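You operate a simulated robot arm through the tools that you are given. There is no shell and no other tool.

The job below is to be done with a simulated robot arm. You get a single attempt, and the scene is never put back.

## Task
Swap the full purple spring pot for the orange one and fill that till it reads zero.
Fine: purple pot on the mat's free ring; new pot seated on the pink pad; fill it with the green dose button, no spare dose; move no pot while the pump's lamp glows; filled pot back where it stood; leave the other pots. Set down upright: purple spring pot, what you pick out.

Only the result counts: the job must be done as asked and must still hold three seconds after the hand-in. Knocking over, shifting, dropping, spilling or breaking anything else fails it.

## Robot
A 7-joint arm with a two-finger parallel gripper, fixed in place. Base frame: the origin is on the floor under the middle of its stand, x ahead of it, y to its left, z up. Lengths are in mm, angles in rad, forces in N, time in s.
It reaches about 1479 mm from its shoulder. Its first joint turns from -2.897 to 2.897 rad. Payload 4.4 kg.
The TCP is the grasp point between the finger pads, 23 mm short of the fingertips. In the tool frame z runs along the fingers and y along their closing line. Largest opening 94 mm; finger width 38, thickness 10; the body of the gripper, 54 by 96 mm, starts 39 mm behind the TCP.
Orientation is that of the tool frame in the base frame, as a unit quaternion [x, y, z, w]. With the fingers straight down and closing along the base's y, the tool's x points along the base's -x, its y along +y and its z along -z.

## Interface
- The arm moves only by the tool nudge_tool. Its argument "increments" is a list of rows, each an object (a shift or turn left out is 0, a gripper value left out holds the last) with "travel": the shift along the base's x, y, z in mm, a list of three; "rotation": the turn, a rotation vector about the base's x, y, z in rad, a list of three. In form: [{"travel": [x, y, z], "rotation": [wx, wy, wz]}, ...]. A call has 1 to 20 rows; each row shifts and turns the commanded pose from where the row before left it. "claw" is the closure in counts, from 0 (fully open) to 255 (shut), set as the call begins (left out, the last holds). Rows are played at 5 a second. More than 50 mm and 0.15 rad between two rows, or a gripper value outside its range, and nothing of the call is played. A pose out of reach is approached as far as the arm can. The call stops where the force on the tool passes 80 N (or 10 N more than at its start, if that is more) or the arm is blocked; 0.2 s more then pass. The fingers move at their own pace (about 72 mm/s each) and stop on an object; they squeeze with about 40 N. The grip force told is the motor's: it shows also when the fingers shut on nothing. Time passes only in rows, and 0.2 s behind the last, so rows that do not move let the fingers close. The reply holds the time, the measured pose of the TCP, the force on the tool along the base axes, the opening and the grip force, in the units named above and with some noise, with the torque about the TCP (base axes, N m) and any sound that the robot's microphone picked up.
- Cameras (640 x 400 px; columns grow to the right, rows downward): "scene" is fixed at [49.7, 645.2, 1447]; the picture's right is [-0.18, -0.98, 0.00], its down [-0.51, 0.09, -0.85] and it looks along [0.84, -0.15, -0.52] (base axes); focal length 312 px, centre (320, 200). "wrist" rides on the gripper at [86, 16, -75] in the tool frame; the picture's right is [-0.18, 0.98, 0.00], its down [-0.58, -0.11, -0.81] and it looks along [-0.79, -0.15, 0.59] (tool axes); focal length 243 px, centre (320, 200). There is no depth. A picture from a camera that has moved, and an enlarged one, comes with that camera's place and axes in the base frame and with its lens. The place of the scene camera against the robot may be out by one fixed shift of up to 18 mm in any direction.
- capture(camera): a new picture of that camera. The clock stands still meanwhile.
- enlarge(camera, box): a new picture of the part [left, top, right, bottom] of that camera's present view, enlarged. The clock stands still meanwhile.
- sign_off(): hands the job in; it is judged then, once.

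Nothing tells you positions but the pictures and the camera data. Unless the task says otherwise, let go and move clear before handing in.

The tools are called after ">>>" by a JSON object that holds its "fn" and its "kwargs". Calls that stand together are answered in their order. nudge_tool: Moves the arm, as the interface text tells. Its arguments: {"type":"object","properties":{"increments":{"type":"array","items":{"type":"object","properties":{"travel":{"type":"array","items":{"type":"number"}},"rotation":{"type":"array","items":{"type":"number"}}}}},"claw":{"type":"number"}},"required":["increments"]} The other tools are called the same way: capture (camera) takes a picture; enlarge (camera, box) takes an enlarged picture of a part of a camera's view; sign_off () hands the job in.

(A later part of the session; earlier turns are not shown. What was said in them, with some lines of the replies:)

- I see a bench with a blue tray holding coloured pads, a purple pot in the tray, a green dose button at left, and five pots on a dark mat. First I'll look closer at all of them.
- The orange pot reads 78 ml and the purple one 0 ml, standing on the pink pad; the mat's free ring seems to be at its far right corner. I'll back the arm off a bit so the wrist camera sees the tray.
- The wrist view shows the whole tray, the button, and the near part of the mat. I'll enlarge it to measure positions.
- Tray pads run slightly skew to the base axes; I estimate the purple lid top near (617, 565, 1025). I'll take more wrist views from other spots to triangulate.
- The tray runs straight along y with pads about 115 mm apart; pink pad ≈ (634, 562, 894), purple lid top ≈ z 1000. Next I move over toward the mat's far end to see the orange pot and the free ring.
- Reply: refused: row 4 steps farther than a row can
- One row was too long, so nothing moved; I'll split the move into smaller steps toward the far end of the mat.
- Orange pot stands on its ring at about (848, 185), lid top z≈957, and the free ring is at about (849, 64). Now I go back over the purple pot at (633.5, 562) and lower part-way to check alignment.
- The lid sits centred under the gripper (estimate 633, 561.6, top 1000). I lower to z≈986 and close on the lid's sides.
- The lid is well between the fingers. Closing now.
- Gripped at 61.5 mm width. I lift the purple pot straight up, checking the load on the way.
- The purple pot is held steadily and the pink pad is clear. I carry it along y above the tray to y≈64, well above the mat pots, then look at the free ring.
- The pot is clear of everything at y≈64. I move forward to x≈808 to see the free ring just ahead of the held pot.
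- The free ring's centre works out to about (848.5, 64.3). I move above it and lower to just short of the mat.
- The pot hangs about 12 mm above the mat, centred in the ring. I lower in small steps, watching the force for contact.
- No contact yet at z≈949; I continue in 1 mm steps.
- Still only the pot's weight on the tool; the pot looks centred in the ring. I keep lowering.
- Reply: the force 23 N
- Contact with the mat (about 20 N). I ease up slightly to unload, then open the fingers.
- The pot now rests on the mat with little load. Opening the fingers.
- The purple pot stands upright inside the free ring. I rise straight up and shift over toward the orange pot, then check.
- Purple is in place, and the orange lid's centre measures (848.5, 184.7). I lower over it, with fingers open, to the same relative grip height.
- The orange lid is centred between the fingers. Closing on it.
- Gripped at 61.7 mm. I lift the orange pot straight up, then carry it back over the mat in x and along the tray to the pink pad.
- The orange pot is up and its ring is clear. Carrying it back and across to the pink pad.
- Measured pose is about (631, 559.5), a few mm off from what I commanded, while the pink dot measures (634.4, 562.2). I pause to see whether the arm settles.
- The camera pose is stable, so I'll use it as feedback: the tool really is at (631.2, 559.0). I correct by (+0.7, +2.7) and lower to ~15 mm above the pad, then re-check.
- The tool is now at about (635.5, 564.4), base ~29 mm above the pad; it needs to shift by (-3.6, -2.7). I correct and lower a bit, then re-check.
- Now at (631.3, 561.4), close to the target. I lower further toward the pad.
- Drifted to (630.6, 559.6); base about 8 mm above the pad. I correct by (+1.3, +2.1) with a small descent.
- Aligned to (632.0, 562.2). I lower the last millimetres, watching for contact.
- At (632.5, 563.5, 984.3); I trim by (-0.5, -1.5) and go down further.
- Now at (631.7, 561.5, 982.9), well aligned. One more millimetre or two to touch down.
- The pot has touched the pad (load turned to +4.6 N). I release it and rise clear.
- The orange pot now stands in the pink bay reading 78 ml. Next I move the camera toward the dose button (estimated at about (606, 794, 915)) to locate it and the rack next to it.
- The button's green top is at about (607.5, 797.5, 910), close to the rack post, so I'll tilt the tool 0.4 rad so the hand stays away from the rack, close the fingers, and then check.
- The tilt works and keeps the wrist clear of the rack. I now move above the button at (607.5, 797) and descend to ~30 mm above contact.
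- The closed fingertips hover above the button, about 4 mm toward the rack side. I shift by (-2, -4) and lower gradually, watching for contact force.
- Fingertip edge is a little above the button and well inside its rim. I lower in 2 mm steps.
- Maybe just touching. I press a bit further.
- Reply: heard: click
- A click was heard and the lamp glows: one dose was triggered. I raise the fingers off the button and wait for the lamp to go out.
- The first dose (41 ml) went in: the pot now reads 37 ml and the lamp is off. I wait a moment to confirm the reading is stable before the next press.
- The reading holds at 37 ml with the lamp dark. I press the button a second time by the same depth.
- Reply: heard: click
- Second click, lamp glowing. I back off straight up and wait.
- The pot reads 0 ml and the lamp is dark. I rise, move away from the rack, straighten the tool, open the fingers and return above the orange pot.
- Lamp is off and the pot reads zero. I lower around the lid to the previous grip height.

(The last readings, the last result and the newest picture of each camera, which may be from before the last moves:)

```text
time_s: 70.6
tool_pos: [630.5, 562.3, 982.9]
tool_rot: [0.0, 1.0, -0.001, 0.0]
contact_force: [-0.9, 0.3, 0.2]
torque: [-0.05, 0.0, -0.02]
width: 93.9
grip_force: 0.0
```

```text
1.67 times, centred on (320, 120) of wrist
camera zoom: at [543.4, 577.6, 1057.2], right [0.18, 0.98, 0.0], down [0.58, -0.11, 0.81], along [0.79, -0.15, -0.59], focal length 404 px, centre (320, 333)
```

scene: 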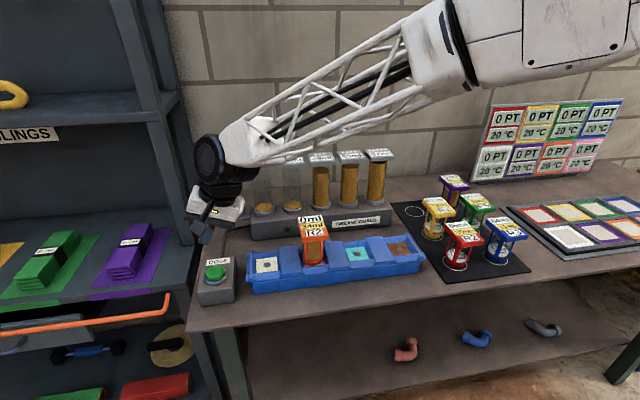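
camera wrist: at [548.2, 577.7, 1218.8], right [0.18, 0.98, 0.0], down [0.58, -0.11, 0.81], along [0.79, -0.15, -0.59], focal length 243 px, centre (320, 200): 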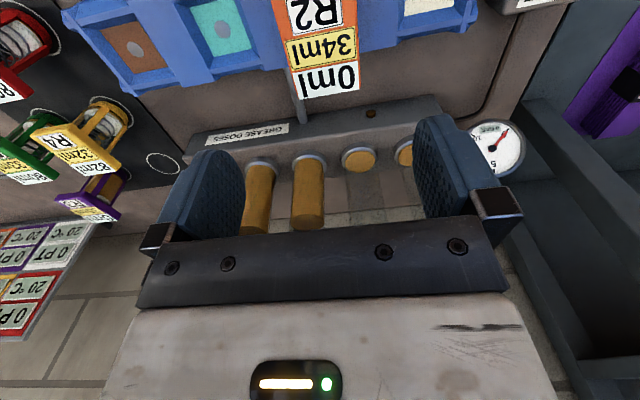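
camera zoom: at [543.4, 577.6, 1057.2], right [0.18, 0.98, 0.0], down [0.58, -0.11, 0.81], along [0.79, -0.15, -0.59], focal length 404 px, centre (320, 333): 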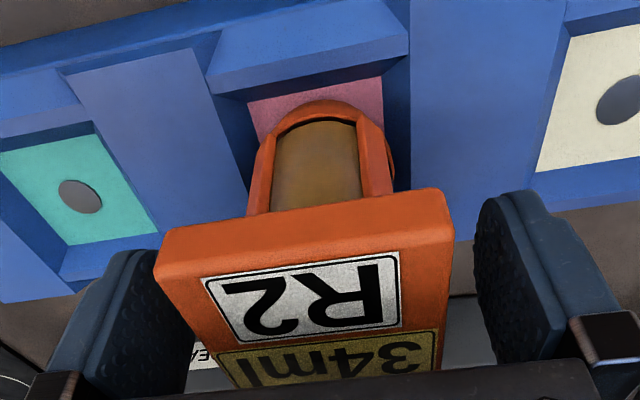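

Tool is at (629.4, 561.6, 982.2); I nudge +2.5 mm in x, then close.

>>> {"fn": "nudge_tool", "kwargs": {"increments": [{"travel": [2.5, 0, 0]}, {"travel": [0, 0, 0]}, {"travel": [0, 0, 0]}]}}

>>> {"fn": "nudge_tool", "kwargs": {"increments": [{"travel": [0, 0, 0]}, {"travel": [0, 0, 0]}, {"travel": [0, 0, 0]}, {"travel": [0, 0, 0]}, {"travel": [0, 0, 0]}], "claw": 255}}

>>> {"fn": "enlarge", "kwargs": {"camera": "wrist", "box": [160, 0, 480, 240]}}

>>> {"fn": "enlarge", "kwargs": {"camera": "scene", "box": [230, 140, 400, 290]}}

```text
time_s: 71.4
tool_pos: [633.7, 561.4, 982.4]
tool_rot: [0.0, 1.0, 0.0, -0.001]
contact_force: [-0.6, 1.0, 0.3]
torque: [-0.01, -0.02, 0.01]
width: 93.9
grip_force: 0.0
```

```text
time_s: 72.6
tool_pos: [633.2, 559.9, 981.7]
tool_rot: [0.0, 1.0, 0.0, 0.0]
contact_force: [-0.2, 0.3, 2.0]
torque: [-0.04, 0.01, -0.02]
width: 61.7
grip_force: 39.5
```

```text
1.67 times, centred on (320, 120) of wrist
camera zoom: at [546.5, 577.2, 1056.6], right [0.18, 0.98, 0.0], down [0.58, -0.11, 0.81], along [0.79, -0.15, -0.59], focal length 404 px, centre (320, 333)
```

zoom: 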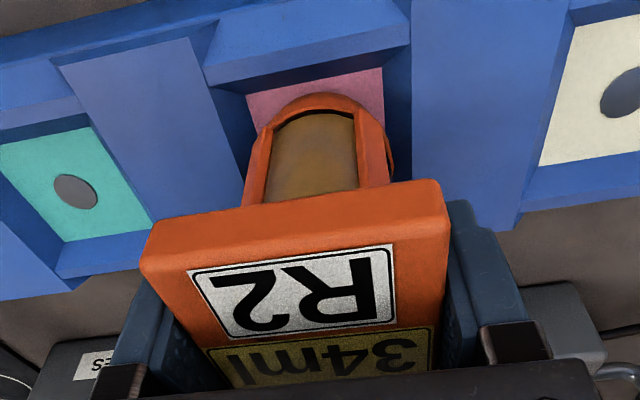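

```text
2.67 times, centred on (315, 215) of scene
camera zoom: at [49.7, 645.2, 1447.0], right [-0.18, -0.98, 0.0], down [-0.51, 0.09, -0.85], along [0.84, -0.15, -0.52], focal length 832 px, centre (333, 160)
```

zoom: 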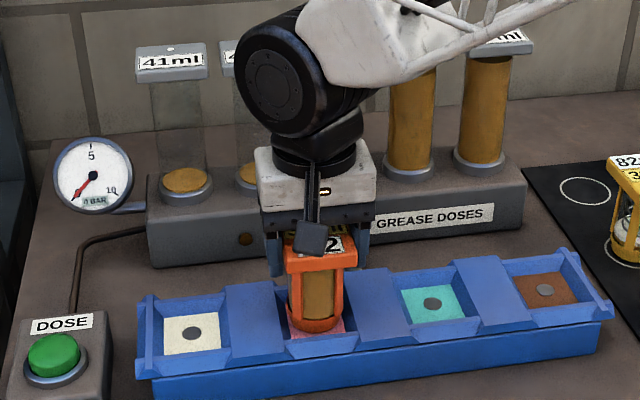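

Gripped again with the lamp still off. I lift the filled pot straight up, then carry it back along the tray and over the mat.

>>> {"fn": "nudge_tool", "kwargs": {"increments": [{"travel": [0, 0, 10]}, {"travel": [0, 0, 30]}, {"travel": [0, 0, 35]}, {"travel": [0, 0, 35]}, {"travel": [0, 0, 25]}, {"travel": [0, 0, 0]}, {"travel": [0, -30, 0]}, {"travel": [0, -39, 0]}, {"travel": [0, -39, 0]}, {"travel": [0, -39, 0]}, {"travel": [0, -39, 0]}, {"travel": [0, -39, 0]}, {"travel": [0, -39, 0]}, {"travel": [0, -39, 0]}, {"travel": [0, -39, 0]}, {"travel": [0, -35, 0]}, {"travel": [0, 0, 0]}, {"travel": [0, 0, 0]}, {"travel": [0, 0, 0]}]}}

>>> {"fn": "capture", "kwargs": {"camera": "wrist"}}

>>> {"fn": "capture", "kwargs": {"camera": "scene"}}

```text
time_s: 76.6
tool_pos: [634.6, 188.2, 1112.5]
tool_rot: [0.001, 1.0, 0.0, -0.001]
contact_force: [-0.4, 0.4, -2.2]
torque: [0.02, 0.01, 0.03]
width: 61.7
grip_force: 40.3
```

```text
taken
camera wrist: at [548.7, 203.7, 1187.9], right [0.18, 0.98, 0.0], down [0.58, -0.11, 0.81], along [0.79, -0.15, -0.59], focal length 243 px, centre (320, 200)
```

wrist: 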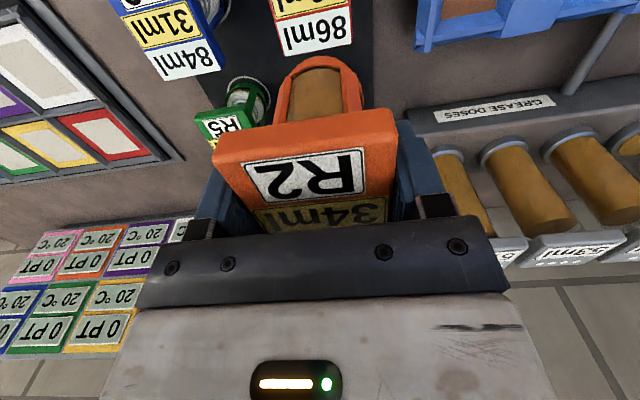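

```text
taken
```

scene: 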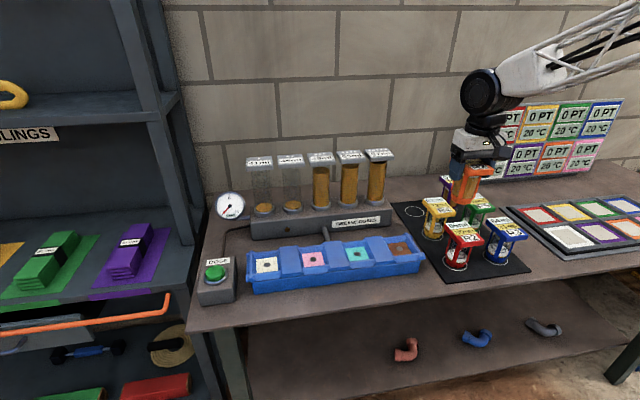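

The filled pot is held above the mat's near end. I move forward to x≈808 to see its ring at (848, 185).

>>> {"fn": "nudge_tool", "kwargs": {"increments": [{"travel": [30, -1, 0]}, {"travel": [36, -1, 0]}, {"travel": [36, 0, 0]}, {"travel": [36, 0, 0]}, {"travel": [36, 0, 0]}, {"travel": [0, 0, 0]}, {"travel": [0, 0, 0]}, {"travel": [0, 0, 0]}]}}

>>> {"fn": "enlarge", "kwargs": {"camera": "wrist", "box": [240, 0, 400, 100]}}

>>> {"fn": "capture", "kwargs": {"camera": "wrist"}}

```text
time_s: 78.4
tool_pos: [808.6, 182.3, 1116.2]
tool_rot: [0.0, 1.0, 0.001, 0.0]
contact_force: [0.0, 0.3, -2.8]
torque: [0.01, 0.03, 0.01]
width: 61.6
grip_force: 40.0
```

```text
4.00 times, centred on (320, 50) of wrist
camera zoom: at [722.0, 199.0, 1191.2], right [0.18, 0.98, 0.0], down [0.58, -0.11, 0.81], along [0.79, -0.15, -0.59], focal length 970 px, centre (320, 800)
```

zoom: 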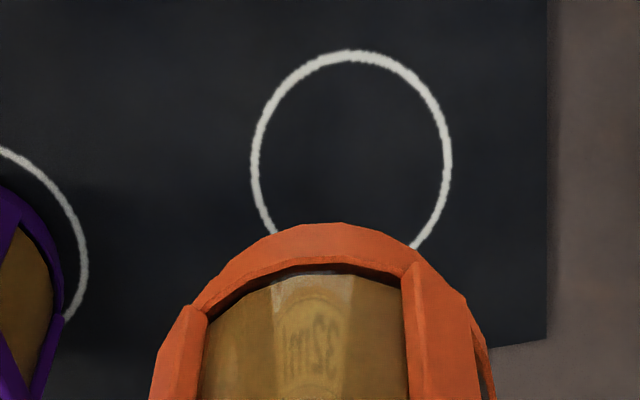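

```text
taken
camera wrist: at [722.0, 199.0, 1191.2], right [0.18, 0.98, 0.0], down [0.58, -0.11, 0.81], along [0.79, -0.15, -0.59], focal length 243 px, centre (320, 200)
```

wrist: 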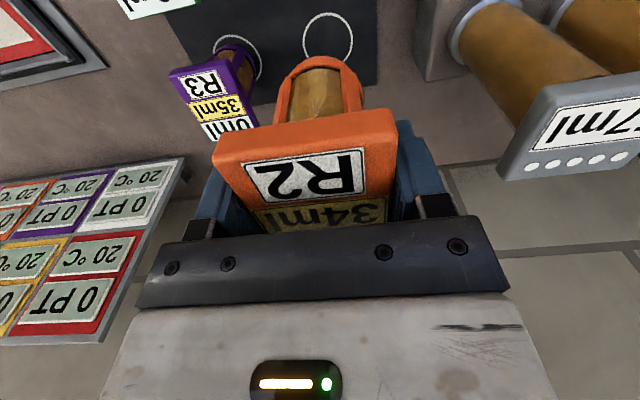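

The ring is at about (848, 185) with the pot just short of it. I move over it and lower to ~15 mm above the mat, then check the alignment.

>>> {"fn": "nudge_tool", "kwargs": {"increments": [{"travel": [19, 1.3, 0]}, {"travel": [19.5, 0, 0]}, {"travel": [0, 0, 0]}, {"travel": [0, 0, -40]}, {"travel": [0, 0, -40]}, {"travel": [0, 0, -40]}, {"travel": [0, 0, -25]}, {"travel": [0, 0, -15]}, {"travel": [0, 0, 0]}, {"travel": [0, 0, 0]}, {"travel": [0, 0, 0]}]}}

>>> {"fn": "enlarge", "kwargs": {"camera": "wrist", "box": [240, 0, 440, 140]}}

>>> {"fn": "enlarge", "kwargs": {"camera": "scene", "box": [340, 130, 500, 260]}}

```text
time_s: 80.8
tool_pos: [845.5, 183.9, 957.4]
tool_rot: [0.0, 1.0, 0.0, 0.0]
contact_force: [-1.1, 0.1, -1.7]
torque: [0.0, 0.06, 0.02]
width: 61.7
grip_force: 40.1
```

```text
2.86 times, centred on (340, 70) of wrist
camera zoom: at [759.2, 200.2, 1031.1], right [0.18, 0.98, 0.0], down [0.58, -0.11, 0.81], along [0.79, -0.15, -0.59], focal length 693 px, centre (263, 571)
```

zoom: 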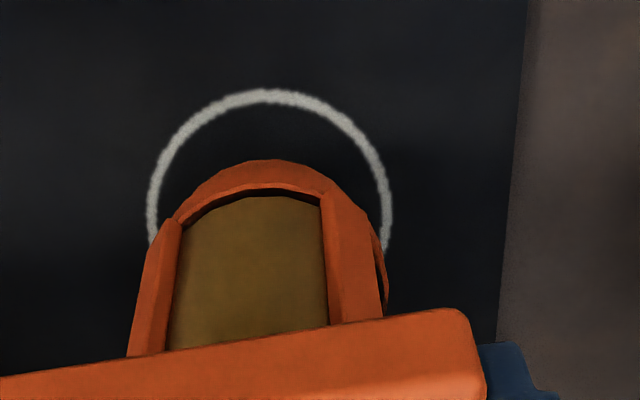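

```text
3.08 times, centred on (420, 195) of scene
camera zoom: at [49.7, 645.2, 1447.0], right [-0.18, -0.98, 0.0], down [-0.51, 0.09, -0.85], along [0.84, -0.15, -0.52], focal length 960 px, centre (12, 215)
```

zoom: 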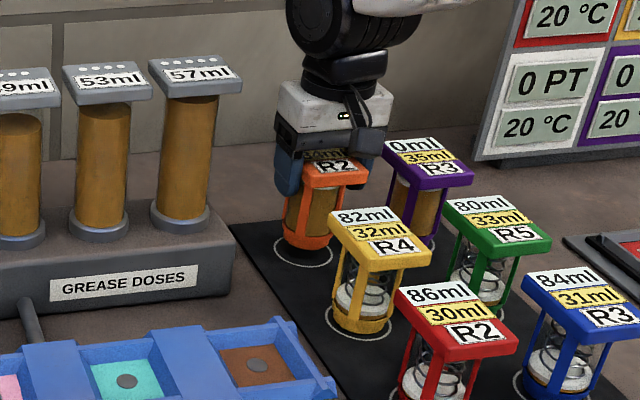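

Alignment is good (tool at 845.2, 184.2). I trim by (+1.3, +0.7) and lower further.

>>> {"fn": "nudge_tool", "kwargs": {"increments": [{"travel": [1.3, 0.7, 0]}, {"travel": [0, 0, -3]}, {"travel": [0, 0, -3]}, {"travel": [0, 0, -3]}, {"travel": [0, 0, 0]}, {"travel": [0, 0, 0]}]}}

>>> {"fn": "enlarge", "kwargs": {"camera": "wrist", "box": [240, 0, 440, 140]}}

```text
time_s: 82.2
tool_pos: [847.8, 184.8, 948.1]
tool_rot: [0.0, 1.0, 0.0, 0.0]
contact_force: [0.1, 0.0, -2.0]
torque: [0.02, 0.01, -0.01]
width: 61.8
grip_force: 40.0
```

```text
2.86 times, centred on (340, 70) of wrist
camera zoom: at [760.9, 200.5, 1022.8], right [0.18, 0.98, 0.0], down [0.58, -0.11, 0.81], along [0.79, -0.15, -0.59], focal length 693 px, centre (263, 571)
```

zoom: 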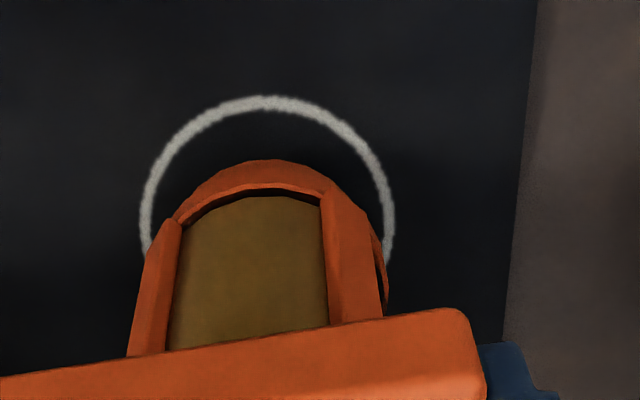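

At (846.9, 184.5, 947.8), about 7 mm above the mat. Continuing down gently.

>>> {"fn": "nudge_tool", "kwargs": {"increments": [{"travel": [0, 0, -2]}, {"travel": [0, 0, -2]}, {"travel": [0, 0, 0]}, {"travel": [0, 0, 0]}]}}

>>> {"fn": "enlarge", "kwargs": {"camera": "wrist", "box": [240, 0, 440, 140]}}

```text
time_s: 83.2
tool_pos: [847.8, 185.7, 945.4]
tool_rot: [0.0, 1.0, 0.001, 0.0]
contact_force: [0.6, -0.2, -2.9]
torque: [0.0, 0.02, -0.01]
width: 61.6
grip_force: 40.3
```

```text
2.86 times, centred on (340, 70) of wrist
camera zoom: at [761.3, 200.9, 1018.8], right [0.18, 0.98, 0.0], down [0.58, -0.11, 0.81], along [0.79, -0.15, -0.59], focal length 693 px, centre (263, 571)
```

zoom: 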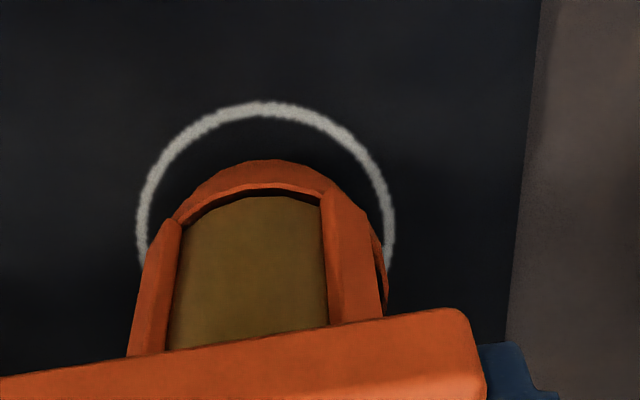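

About 3 mm left to the mat. Lowering in 1 mm steps.

>>> {"fn": "nudge_tool", "kwargs": {"increments": [{"travel": [0, 0, -1]}, {"travel": [0, 0, -1]}, {"travel": [0, 0, 0]}, {"travel": [0, 0, 0]}]}}

>>> {"fn": "enlarge", "kwargs": {"camera": "wrist", "box": [240, 0, 440, 140]}}

```text
time_s: 84.2
tool_pos: [847.4, 185.0, 941.9]
tool_rot: [0.0, 1.0, 0.001, 0.0]
contact_force: [-0.4, -0.3, -3.1]
torque: [0.0, -0.04, 0.01]
width: 61.9
grip_force: 39.7
```

```text
2.86 times, centred on (340, 70) of wrist
camera zoom: at [761.0, 200.7, 1016.4], right [0.18, 0.98, 0.0], down [0.58, -0.11, 0.81], along [0.79, -0.15, -0.59], focal length 693 px, centre (263, 571)
```

zoom: 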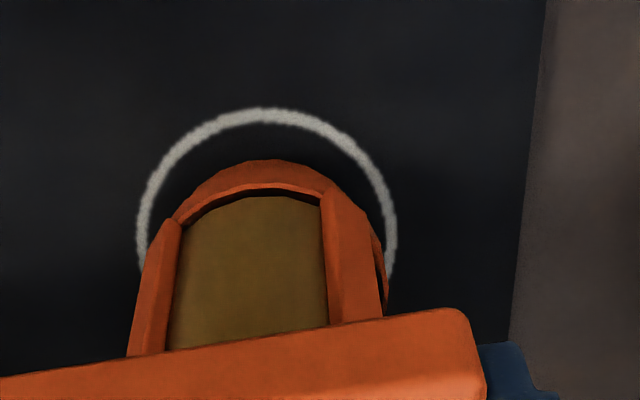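

>>> {"fn": "nudge_tool", "kwargs": {"increments": [{"travel": [0, 0, -0.6]}, {"travel": [0, 0, -0.6]}, {"travel": [0, 0, 0]}, {"travel": [0, 0, 0]}]}}

```text
time_s: 85.2
tool_pos: [847.3, 184.7, 940.8]
tool_rot: [0.0, 1.0, 0.0, 0.0]
contact_force: [0.3, -1.3, 5.6]
torque: [-0.26, -0.08, 0.04]
width: 61.6
grip_force: 40.0
```

The pot has touched the mat (force turned to +5.6 N). I open the fingers and check before rising.

>>> {"fn": "nudge_tool", "kwargs": {"increments": [{"travel": [0, 0, 0]}, {"travel": [0, 0, 0]}, {"travel": [0, 0, 0]}, {"travel": [0, 0, 0]}], "claw": 0}}

>>> {"fn": "enlarge", "kwargs": {"camera": "wrist", "box": [160, 0, 480, 240]}}

```text
time_s: 86.2
tool_pos: [847.6, 185.4, 940.2]
tool_rot: [0.0, 1.0, 0.001, 0.0]
contact_force: [-0.1, -0.3, -0.5]
torque: [-0.02, 0.02, -0.02]
width: 94.0
grip_force: 0.0
```

```text
1.67 times, centred on (320, 120) of wrist
camera zoom: at [760.9, 200.3, 1015.0], right [0.18, 0.98, 0.0], down [0.58, -0.11, 0.81], along [0.79, -0.15, -0.59], focal length 404 px, centre (320, 333)
```

zoom: 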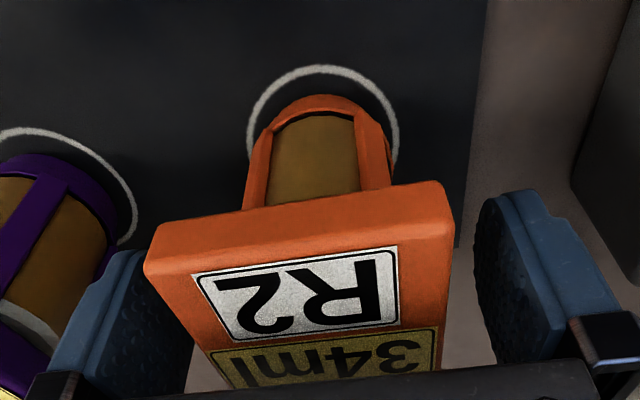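

The orange pot stands on its ring much as it did originally. I rise straight up and back off to check everything.

>>> {"fn": "nudge_tool", "kwargs": {"increments": [{"travel": [0, 0, 15]}, {"travel": [0, 0, 35]}, {"travel": [0, 0, 40]}, {"travel": [0, 0, 40]}, {"travel": [0, 0, 40]}, {"travel": [0, 0, 40]}, {"travel": [0, 0, 40]}, {"travel": [-35, 6, 20]}, {"travel": [-35, 6, 0]}, {"travel": [-35, 6, 0]}, {"travel": [-35, 6, 0]}, {"travel": [0, 0, 0]}, {"travel": [0, 0, 0]}, {"travel": [0, 0, 0]}]}}

>>> {"fn": "capture", "kwargs": {"camera": "wrist"}}

>>> {"fn": "enlarge", "kwargs": {"camera": "wrist", "box": [200, 0, 400, 140]}}

>>> {"fn": "enlarge", "kwargs": {"camera": "scene", "box": [380, 150, 540, 280]}}

>>> {"fn": "capture", "kwargs": {"camera": "scene"}}

```text
time_s: 89.2
tool_pos: [706.1, 213.2, 1210.8]
tool_rot: [0.0, 1.0, 0.0, 0.0]
contact_force: [1.0, 0.1, 0.1]
torque: [-0.03, -0.02, -0.02]
width: 93.9
grip_force: 0.0
```

```text
taken
camera wrist: at [619.0, 228.9, 1285.9], right [0.18, 0.98, 0.0], down [0.58, -0.11, 0.81], along [0.79, -0.15, -0.59], focal length 243 px, centre (320, 200)
```

wrist: 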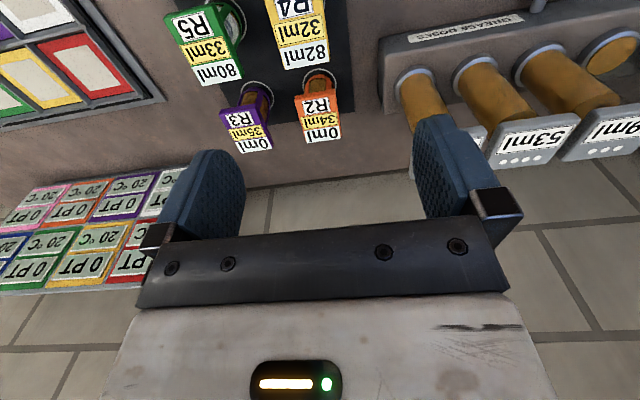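

```text
2.86 times, centred on (300, 70) of wrist
camera zoom: at [619.0, 228.9, 1285.9], right [0.18, 0.98, 0.0], down [0.58, -0.11, 0.81], along [0.79, -0.15, -0.59], focal length 693 px, centre (377, 571)
```

zoom: 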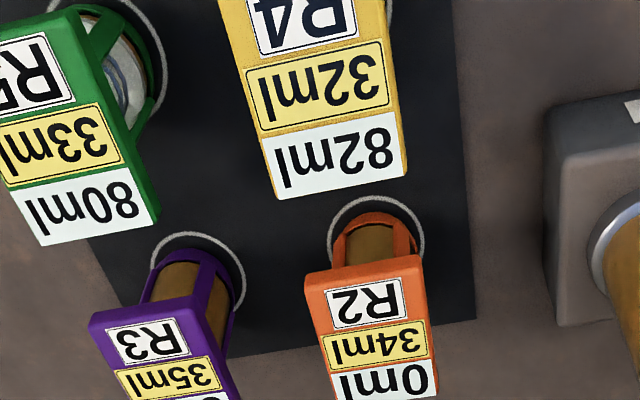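

```text
3.08 times, centred on (460, 215) of scene
camera zoom: at [49.7, 645.2, 1447.0], right [-0.18, -0.98, 0.0], down [-0.51, 0.09, -0.85], along [0.84, -0.15, -0.52], focal length 960 px, centre (-111, 154)
```

zoom: 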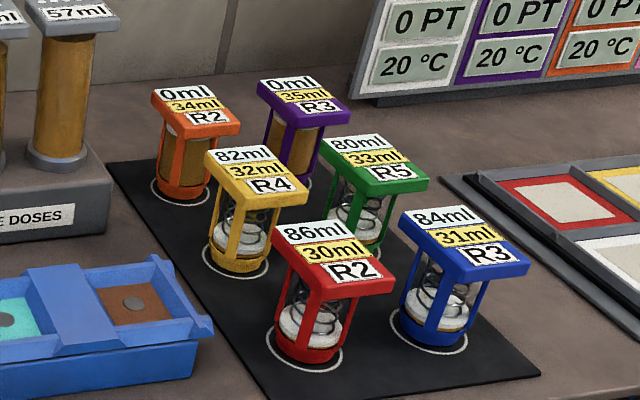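

```text
taken
```

scene: 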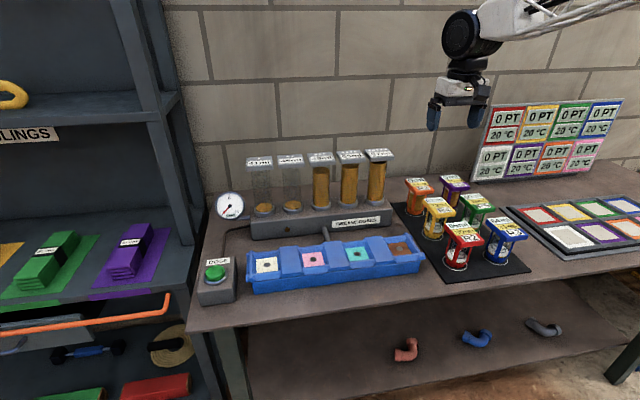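

Both pots stand upright on their rings. Orange reads 0 ml and its lid matches its earlier image position, the other pots are untouched, the lamp is off, and the arm is clear with the gripper open. I do one last close check of the lamp and the purple pot before handing in.

>>> {"fn": "enlarge", "kwargs": {"camera": "scene", "box": [190, 140, 350, 310]}}

>>> {"fn": "enlarge", "kwargs": {"camera": "wrist", "box": [210, 60, 310, 160]}}

```text
2.35 times, centred on (270, 225) of scene
camera zoom: at [49.7, 645.2, 1447.0], right [-0.18, -0.98, 0.0], down [-0.51, 0.09, -0.85], along [0.84, -0.15, -0.52], focal length 734 px, centre (438, 141)
```

zoom: 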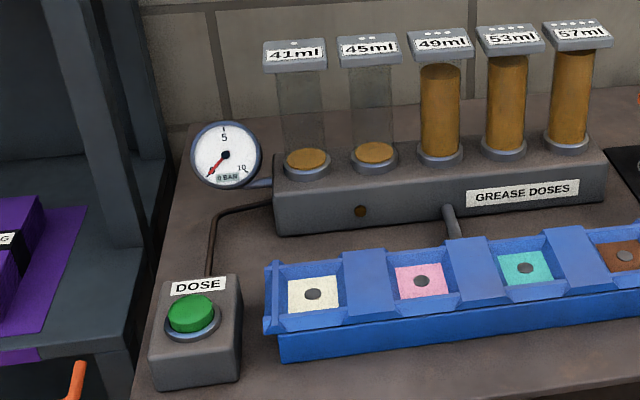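

```text
4.00 times, centred on (260, 110) of wrist
camera zoom: at [619.0, 228.9, 1285.9], right [0.18, 0.98, 0.0], down [0.58, -0.11, 0.81], along [0.79, -0.15, -0.59], focal length 970 px, centre (560, 560)
```

zoom: 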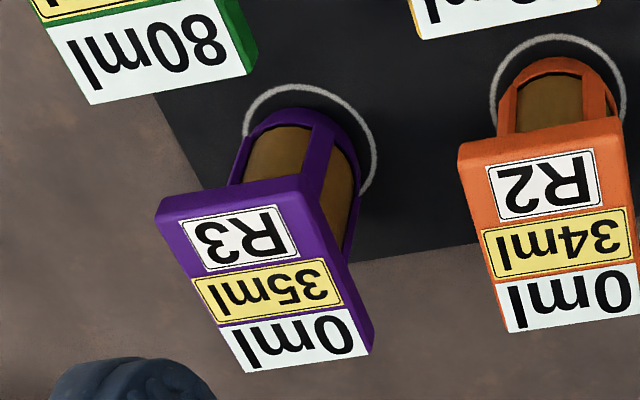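

Lamp dark, two doses used, the purple pot upright within its ring and the filled orange pot on its own ring. Handing in now.

>>> {"fn": "sign_off", "kwargs": {}}

```text
The job is handed in.
```

The swap and fill are done, and I've handed the job in. I don't have the verdict on the result.

- **Purple pot:** it stands upright on the mat's free ring, about 2–3 mm off centre by my measurements.
- **Orange pot:** I seated it on the pink pad and filled it with two presses of the green dose button. The reading went from 78 ml to 37 ml, then to 0 ml. No dose was given after it read zero.
- **Return:** the filled orange pot is back upright on its original ring, within about 1 mm of where it stood. It still read 0 ml at the last check.
- **Lamp and other pots:** the pump's lamp was off whenever I moved a pot. The other four pots were not touched.

The gripper was open and the arm clear of the pots when I handed in.
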